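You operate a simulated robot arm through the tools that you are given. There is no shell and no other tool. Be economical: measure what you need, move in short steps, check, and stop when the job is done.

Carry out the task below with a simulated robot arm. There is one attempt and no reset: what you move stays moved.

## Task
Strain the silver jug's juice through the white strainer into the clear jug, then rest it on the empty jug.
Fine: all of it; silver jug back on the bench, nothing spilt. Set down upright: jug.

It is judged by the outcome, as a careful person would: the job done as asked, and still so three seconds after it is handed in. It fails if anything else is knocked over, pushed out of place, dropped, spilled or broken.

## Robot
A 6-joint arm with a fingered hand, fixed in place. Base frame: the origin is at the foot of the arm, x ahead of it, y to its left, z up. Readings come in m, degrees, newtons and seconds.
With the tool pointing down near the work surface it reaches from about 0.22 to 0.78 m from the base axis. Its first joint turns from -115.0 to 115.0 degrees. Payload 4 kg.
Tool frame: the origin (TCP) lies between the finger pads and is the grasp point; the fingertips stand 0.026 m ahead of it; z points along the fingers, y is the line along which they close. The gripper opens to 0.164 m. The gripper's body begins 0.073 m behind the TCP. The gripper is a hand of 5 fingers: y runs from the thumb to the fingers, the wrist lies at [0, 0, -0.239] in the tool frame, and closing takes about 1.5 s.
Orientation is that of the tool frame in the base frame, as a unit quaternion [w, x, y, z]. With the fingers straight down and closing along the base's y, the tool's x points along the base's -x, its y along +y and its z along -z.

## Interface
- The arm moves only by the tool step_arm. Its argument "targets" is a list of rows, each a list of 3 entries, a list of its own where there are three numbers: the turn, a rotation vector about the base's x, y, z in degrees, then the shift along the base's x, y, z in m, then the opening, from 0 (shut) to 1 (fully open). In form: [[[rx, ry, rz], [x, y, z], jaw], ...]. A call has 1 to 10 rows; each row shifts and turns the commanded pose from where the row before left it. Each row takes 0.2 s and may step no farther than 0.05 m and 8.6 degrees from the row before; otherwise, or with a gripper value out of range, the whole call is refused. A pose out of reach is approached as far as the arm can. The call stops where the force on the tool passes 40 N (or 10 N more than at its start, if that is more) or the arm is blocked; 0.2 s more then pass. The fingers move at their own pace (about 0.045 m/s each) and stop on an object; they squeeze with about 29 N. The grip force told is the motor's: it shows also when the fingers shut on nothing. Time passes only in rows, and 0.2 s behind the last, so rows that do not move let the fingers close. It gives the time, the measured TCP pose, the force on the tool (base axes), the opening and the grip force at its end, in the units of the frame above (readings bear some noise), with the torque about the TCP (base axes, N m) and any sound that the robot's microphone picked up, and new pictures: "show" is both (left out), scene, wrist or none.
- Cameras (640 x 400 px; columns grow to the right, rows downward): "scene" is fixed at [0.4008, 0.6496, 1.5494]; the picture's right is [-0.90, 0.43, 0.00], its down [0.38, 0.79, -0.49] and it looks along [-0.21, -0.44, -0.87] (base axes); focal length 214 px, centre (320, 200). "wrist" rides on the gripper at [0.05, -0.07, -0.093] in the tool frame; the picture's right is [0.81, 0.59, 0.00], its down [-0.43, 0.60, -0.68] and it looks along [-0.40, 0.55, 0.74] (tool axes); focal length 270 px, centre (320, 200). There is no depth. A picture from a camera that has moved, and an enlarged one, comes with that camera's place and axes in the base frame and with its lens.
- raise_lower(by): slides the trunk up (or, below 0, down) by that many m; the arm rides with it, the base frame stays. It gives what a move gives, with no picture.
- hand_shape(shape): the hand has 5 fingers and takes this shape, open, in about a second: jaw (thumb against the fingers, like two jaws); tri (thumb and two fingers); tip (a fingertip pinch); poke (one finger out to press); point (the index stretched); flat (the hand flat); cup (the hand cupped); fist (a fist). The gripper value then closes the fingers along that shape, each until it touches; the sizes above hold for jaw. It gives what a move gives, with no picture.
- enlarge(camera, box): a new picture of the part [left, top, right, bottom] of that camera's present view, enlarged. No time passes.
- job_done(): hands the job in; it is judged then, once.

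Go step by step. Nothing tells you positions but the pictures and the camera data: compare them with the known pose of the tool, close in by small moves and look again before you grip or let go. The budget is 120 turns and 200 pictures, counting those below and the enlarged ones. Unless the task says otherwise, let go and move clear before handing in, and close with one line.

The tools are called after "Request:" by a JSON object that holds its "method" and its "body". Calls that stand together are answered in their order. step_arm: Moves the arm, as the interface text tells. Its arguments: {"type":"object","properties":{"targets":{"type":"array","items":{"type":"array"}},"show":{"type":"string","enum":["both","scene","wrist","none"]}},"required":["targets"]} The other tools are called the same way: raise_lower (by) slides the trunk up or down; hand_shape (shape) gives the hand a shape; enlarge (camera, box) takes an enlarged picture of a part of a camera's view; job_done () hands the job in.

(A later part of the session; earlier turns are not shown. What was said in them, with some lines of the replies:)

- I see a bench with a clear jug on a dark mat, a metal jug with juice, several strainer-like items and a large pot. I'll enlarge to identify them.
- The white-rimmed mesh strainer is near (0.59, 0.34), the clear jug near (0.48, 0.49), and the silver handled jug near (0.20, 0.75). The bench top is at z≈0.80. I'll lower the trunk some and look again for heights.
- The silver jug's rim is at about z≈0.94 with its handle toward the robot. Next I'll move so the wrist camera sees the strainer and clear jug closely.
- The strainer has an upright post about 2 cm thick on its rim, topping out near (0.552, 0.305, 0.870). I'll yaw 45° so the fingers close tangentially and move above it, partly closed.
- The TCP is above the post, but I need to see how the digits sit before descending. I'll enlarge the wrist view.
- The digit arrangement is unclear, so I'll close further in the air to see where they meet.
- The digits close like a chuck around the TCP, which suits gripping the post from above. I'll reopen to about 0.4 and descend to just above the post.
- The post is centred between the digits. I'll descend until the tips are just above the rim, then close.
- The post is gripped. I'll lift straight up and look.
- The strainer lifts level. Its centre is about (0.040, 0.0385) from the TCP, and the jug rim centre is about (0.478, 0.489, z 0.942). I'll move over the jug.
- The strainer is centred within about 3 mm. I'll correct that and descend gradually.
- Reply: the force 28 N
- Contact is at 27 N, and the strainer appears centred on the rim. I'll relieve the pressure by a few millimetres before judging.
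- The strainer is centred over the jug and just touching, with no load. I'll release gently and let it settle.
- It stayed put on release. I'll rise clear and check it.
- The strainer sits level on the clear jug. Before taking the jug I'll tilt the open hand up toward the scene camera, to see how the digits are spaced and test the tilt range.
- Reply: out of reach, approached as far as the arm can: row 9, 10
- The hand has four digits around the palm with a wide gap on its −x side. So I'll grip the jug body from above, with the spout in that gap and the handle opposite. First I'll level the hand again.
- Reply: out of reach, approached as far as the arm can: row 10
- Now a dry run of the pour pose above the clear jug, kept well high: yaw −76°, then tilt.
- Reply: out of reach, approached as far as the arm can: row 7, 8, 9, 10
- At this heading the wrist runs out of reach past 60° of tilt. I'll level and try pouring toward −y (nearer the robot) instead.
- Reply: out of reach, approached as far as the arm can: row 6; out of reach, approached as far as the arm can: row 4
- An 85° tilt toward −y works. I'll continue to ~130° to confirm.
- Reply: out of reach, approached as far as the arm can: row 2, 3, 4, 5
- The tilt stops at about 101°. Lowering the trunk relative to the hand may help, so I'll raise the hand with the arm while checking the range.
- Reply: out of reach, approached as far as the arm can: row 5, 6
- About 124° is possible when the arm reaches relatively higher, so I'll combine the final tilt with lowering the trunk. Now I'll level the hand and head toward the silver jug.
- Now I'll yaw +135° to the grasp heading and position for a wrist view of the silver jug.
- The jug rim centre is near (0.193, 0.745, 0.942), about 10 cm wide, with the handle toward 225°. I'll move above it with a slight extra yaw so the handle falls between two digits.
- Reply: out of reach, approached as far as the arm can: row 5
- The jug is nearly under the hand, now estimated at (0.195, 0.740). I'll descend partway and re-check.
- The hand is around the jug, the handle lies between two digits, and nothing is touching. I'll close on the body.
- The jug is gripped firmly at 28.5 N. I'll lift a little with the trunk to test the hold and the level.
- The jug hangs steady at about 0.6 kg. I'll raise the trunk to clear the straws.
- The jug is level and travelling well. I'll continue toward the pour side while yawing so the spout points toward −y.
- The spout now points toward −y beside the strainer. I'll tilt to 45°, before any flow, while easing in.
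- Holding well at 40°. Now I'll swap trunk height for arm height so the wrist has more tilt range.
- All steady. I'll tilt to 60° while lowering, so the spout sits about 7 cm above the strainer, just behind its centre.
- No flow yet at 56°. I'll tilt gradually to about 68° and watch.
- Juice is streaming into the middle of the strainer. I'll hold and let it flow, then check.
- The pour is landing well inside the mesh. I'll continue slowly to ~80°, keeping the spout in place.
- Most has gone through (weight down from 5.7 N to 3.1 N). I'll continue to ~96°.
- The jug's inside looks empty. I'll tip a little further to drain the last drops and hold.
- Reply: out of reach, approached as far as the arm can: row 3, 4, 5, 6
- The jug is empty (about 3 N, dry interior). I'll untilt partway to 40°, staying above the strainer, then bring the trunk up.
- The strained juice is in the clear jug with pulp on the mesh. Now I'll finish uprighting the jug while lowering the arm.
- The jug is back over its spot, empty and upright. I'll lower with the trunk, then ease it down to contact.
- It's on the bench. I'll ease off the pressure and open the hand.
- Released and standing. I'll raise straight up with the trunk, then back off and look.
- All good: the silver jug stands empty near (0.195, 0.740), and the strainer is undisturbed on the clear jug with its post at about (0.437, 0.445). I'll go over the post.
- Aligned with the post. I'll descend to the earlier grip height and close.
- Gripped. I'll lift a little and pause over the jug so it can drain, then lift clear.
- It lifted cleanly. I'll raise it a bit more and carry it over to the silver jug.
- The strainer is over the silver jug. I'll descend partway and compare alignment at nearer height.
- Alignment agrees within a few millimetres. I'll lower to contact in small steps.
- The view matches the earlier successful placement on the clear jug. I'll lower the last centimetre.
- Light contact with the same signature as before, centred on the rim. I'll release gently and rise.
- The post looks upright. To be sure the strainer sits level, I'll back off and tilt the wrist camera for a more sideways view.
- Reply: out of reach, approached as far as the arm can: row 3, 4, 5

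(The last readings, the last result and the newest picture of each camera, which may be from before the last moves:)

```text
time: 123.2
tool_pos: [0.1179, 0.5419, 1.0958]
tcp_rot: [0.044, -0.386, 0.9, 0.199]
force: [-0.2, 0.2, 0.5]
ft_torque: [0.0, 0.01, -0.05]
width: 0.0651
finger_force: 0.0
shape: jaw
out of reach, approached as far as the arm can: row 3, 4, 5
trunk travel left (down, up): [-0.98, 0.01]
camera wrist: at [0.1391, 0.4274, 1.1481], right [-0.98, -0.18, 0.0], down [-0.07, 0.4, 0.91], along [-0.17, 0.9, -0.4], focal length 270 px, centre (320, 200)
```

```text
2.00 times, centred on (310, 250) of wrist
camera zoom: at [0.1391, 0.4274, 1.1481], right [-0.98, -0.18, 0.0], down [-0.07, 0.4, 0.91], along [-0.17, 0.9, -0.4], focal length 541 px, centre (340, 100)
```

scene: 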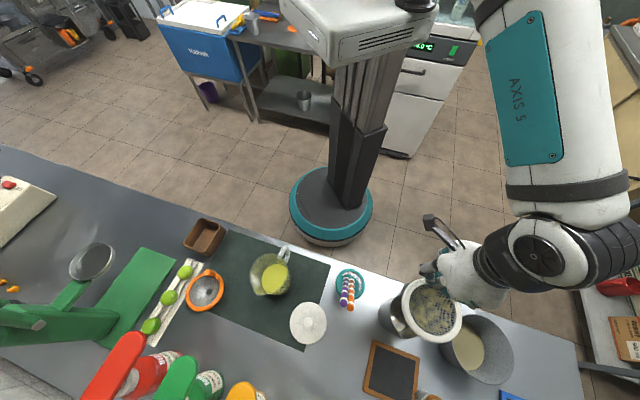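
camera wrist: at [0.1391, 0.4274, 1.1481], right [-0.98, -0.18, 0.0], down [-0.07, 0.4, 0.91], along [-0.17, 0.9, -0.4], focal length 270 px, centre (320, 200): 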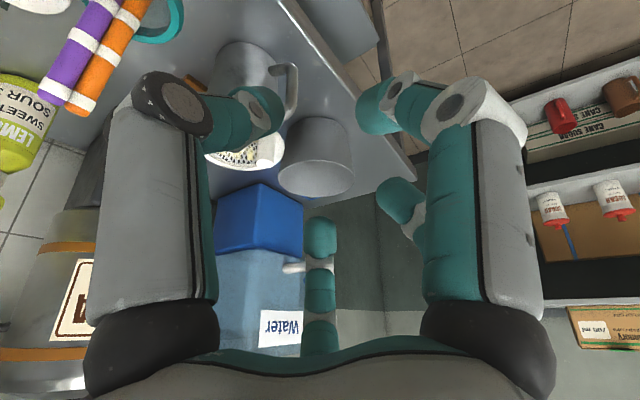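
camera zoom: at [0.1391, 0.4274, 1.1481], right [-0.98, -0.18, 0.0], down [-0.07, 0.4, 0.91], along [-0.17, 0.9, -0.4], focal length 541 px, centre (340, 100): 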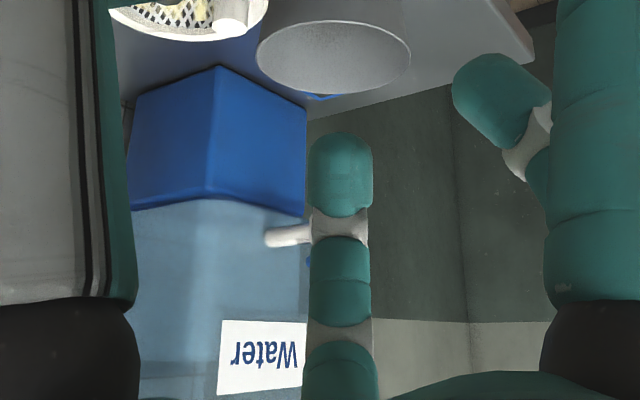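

Request:
{"method": "step_arm", "body": {"targets": [[[0, 0, 0], [0.03, 0, 0.0], 0.4], [[0, 0, 0], [0.03, 0, 0.0], 0.4], [[0, 0, 0], [0.02, 0, 0.0], 0.4]], "show": "wrist"}}

Request:
{"method": "enlarge", "body": {"camera": "wrist", "box": [250, 30, 390, 190]}}

```text
time: 124.0
tool_pos: [0.1977, 0.5417, 1.0944]
tcp_rot: [0.055, -0.381, 0.898, 0.214]
force: [-1.0, 0.0, 0.0]
ft_torque: [-0.02, 0.02, 0.04]
width: 0.0654
finger_force: 0.1
shape: jaw
trunk travel left (down, up): [-0.98, 0.01]
camera wrist: at [0.2186, 0.4252, 1.1432], right [-0.99, -0.17, -0.01], down [-0.07, 0.36, 0.93], along [-0.16, 0.92, -0.37], focal length 270 px, centre (320, 200)
```

wrist: 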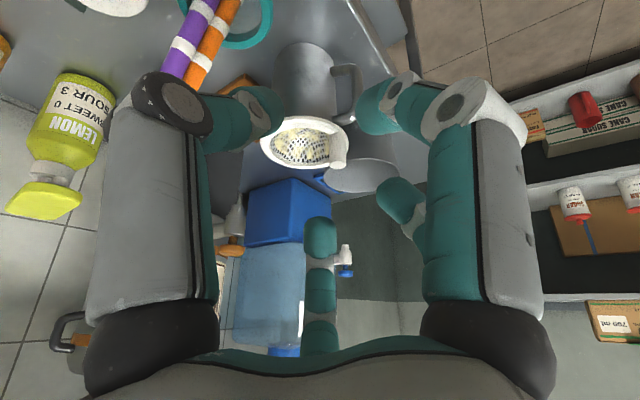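

```text
2.50 times, centred on (320, 110) of wrist
camera zoom: at [0.2186, 0.4252, 1.1432], right [-0.99, -0.17, -0.01], down [-0.07, 0.36, 0.93], along [-0.16, 0.92, -0.37], focal length 676 px, centre (320, 425)
```

zoom: 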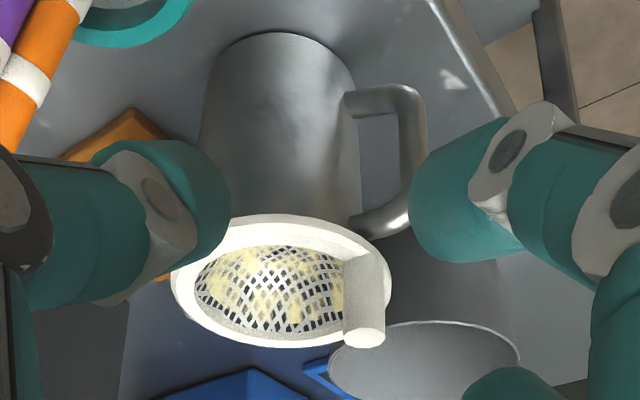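

The strainer's rim sits evenly over the silver jug all round. One last look at the whole bench for stability and spills.

Request:
{"method": "enlarge", "body": {"camera": "scene", "box": [370, 260, 450, 340]}}

Request:
{"method": "enlarge", "body": {"camera": "scene", "box": [170, 200, 390, 360]}}

```text
5.00 times, centred on (410, 300) of scene
camera zoom: at [0.4008, 0.6496, 1.5494], right [-0.9, 0.43, 0.0], down [0.38, 0.79, -0.49], along [-0.21, -0.44, -0.87], focal length 1072 px, centre (-130, -300)
```

zoom: 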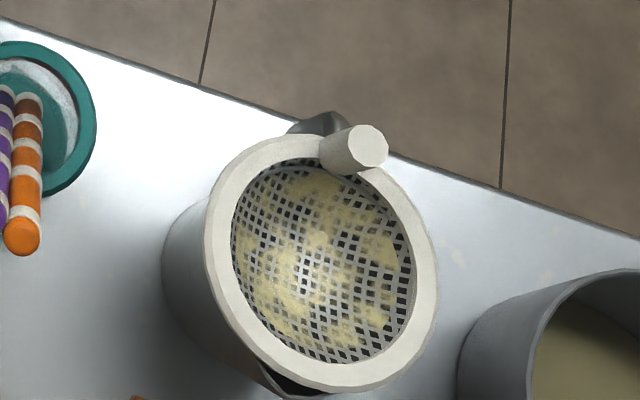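

```text
2.50 times, centred on (280, 280) of scene
camera zoom: at [0.4008, 0.6496, 1.5494], right [-0.9, 0.43, 0.0], down [0.38, 0.79, -0.49], along [-0.21, -0.44, -0.87], focal length 536 px, centre (420, 0)
```

zoom: 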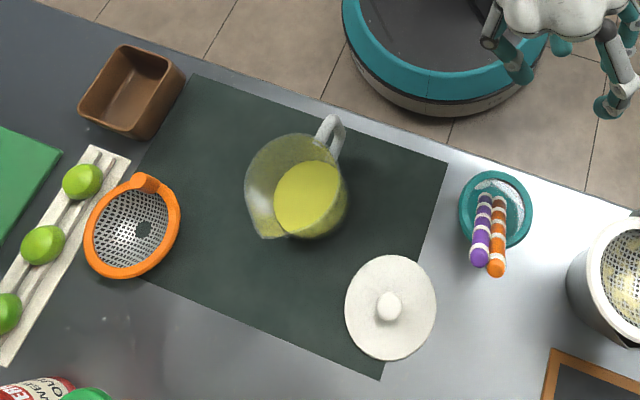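

No spills, nothing has shifted, and the strained juice is in the clear jug. The strainer rests steadily on the empty silver jug and the hand is clear, so I'm handing in.

Request:
{"method": "job_done", "body": {}}

```text
The job is handed in.
```

The silver jug's juice went through the white strainer into the clear jug with no spill visible. The empty silver jug stands upright back on the bench, with the strainer resting on it.
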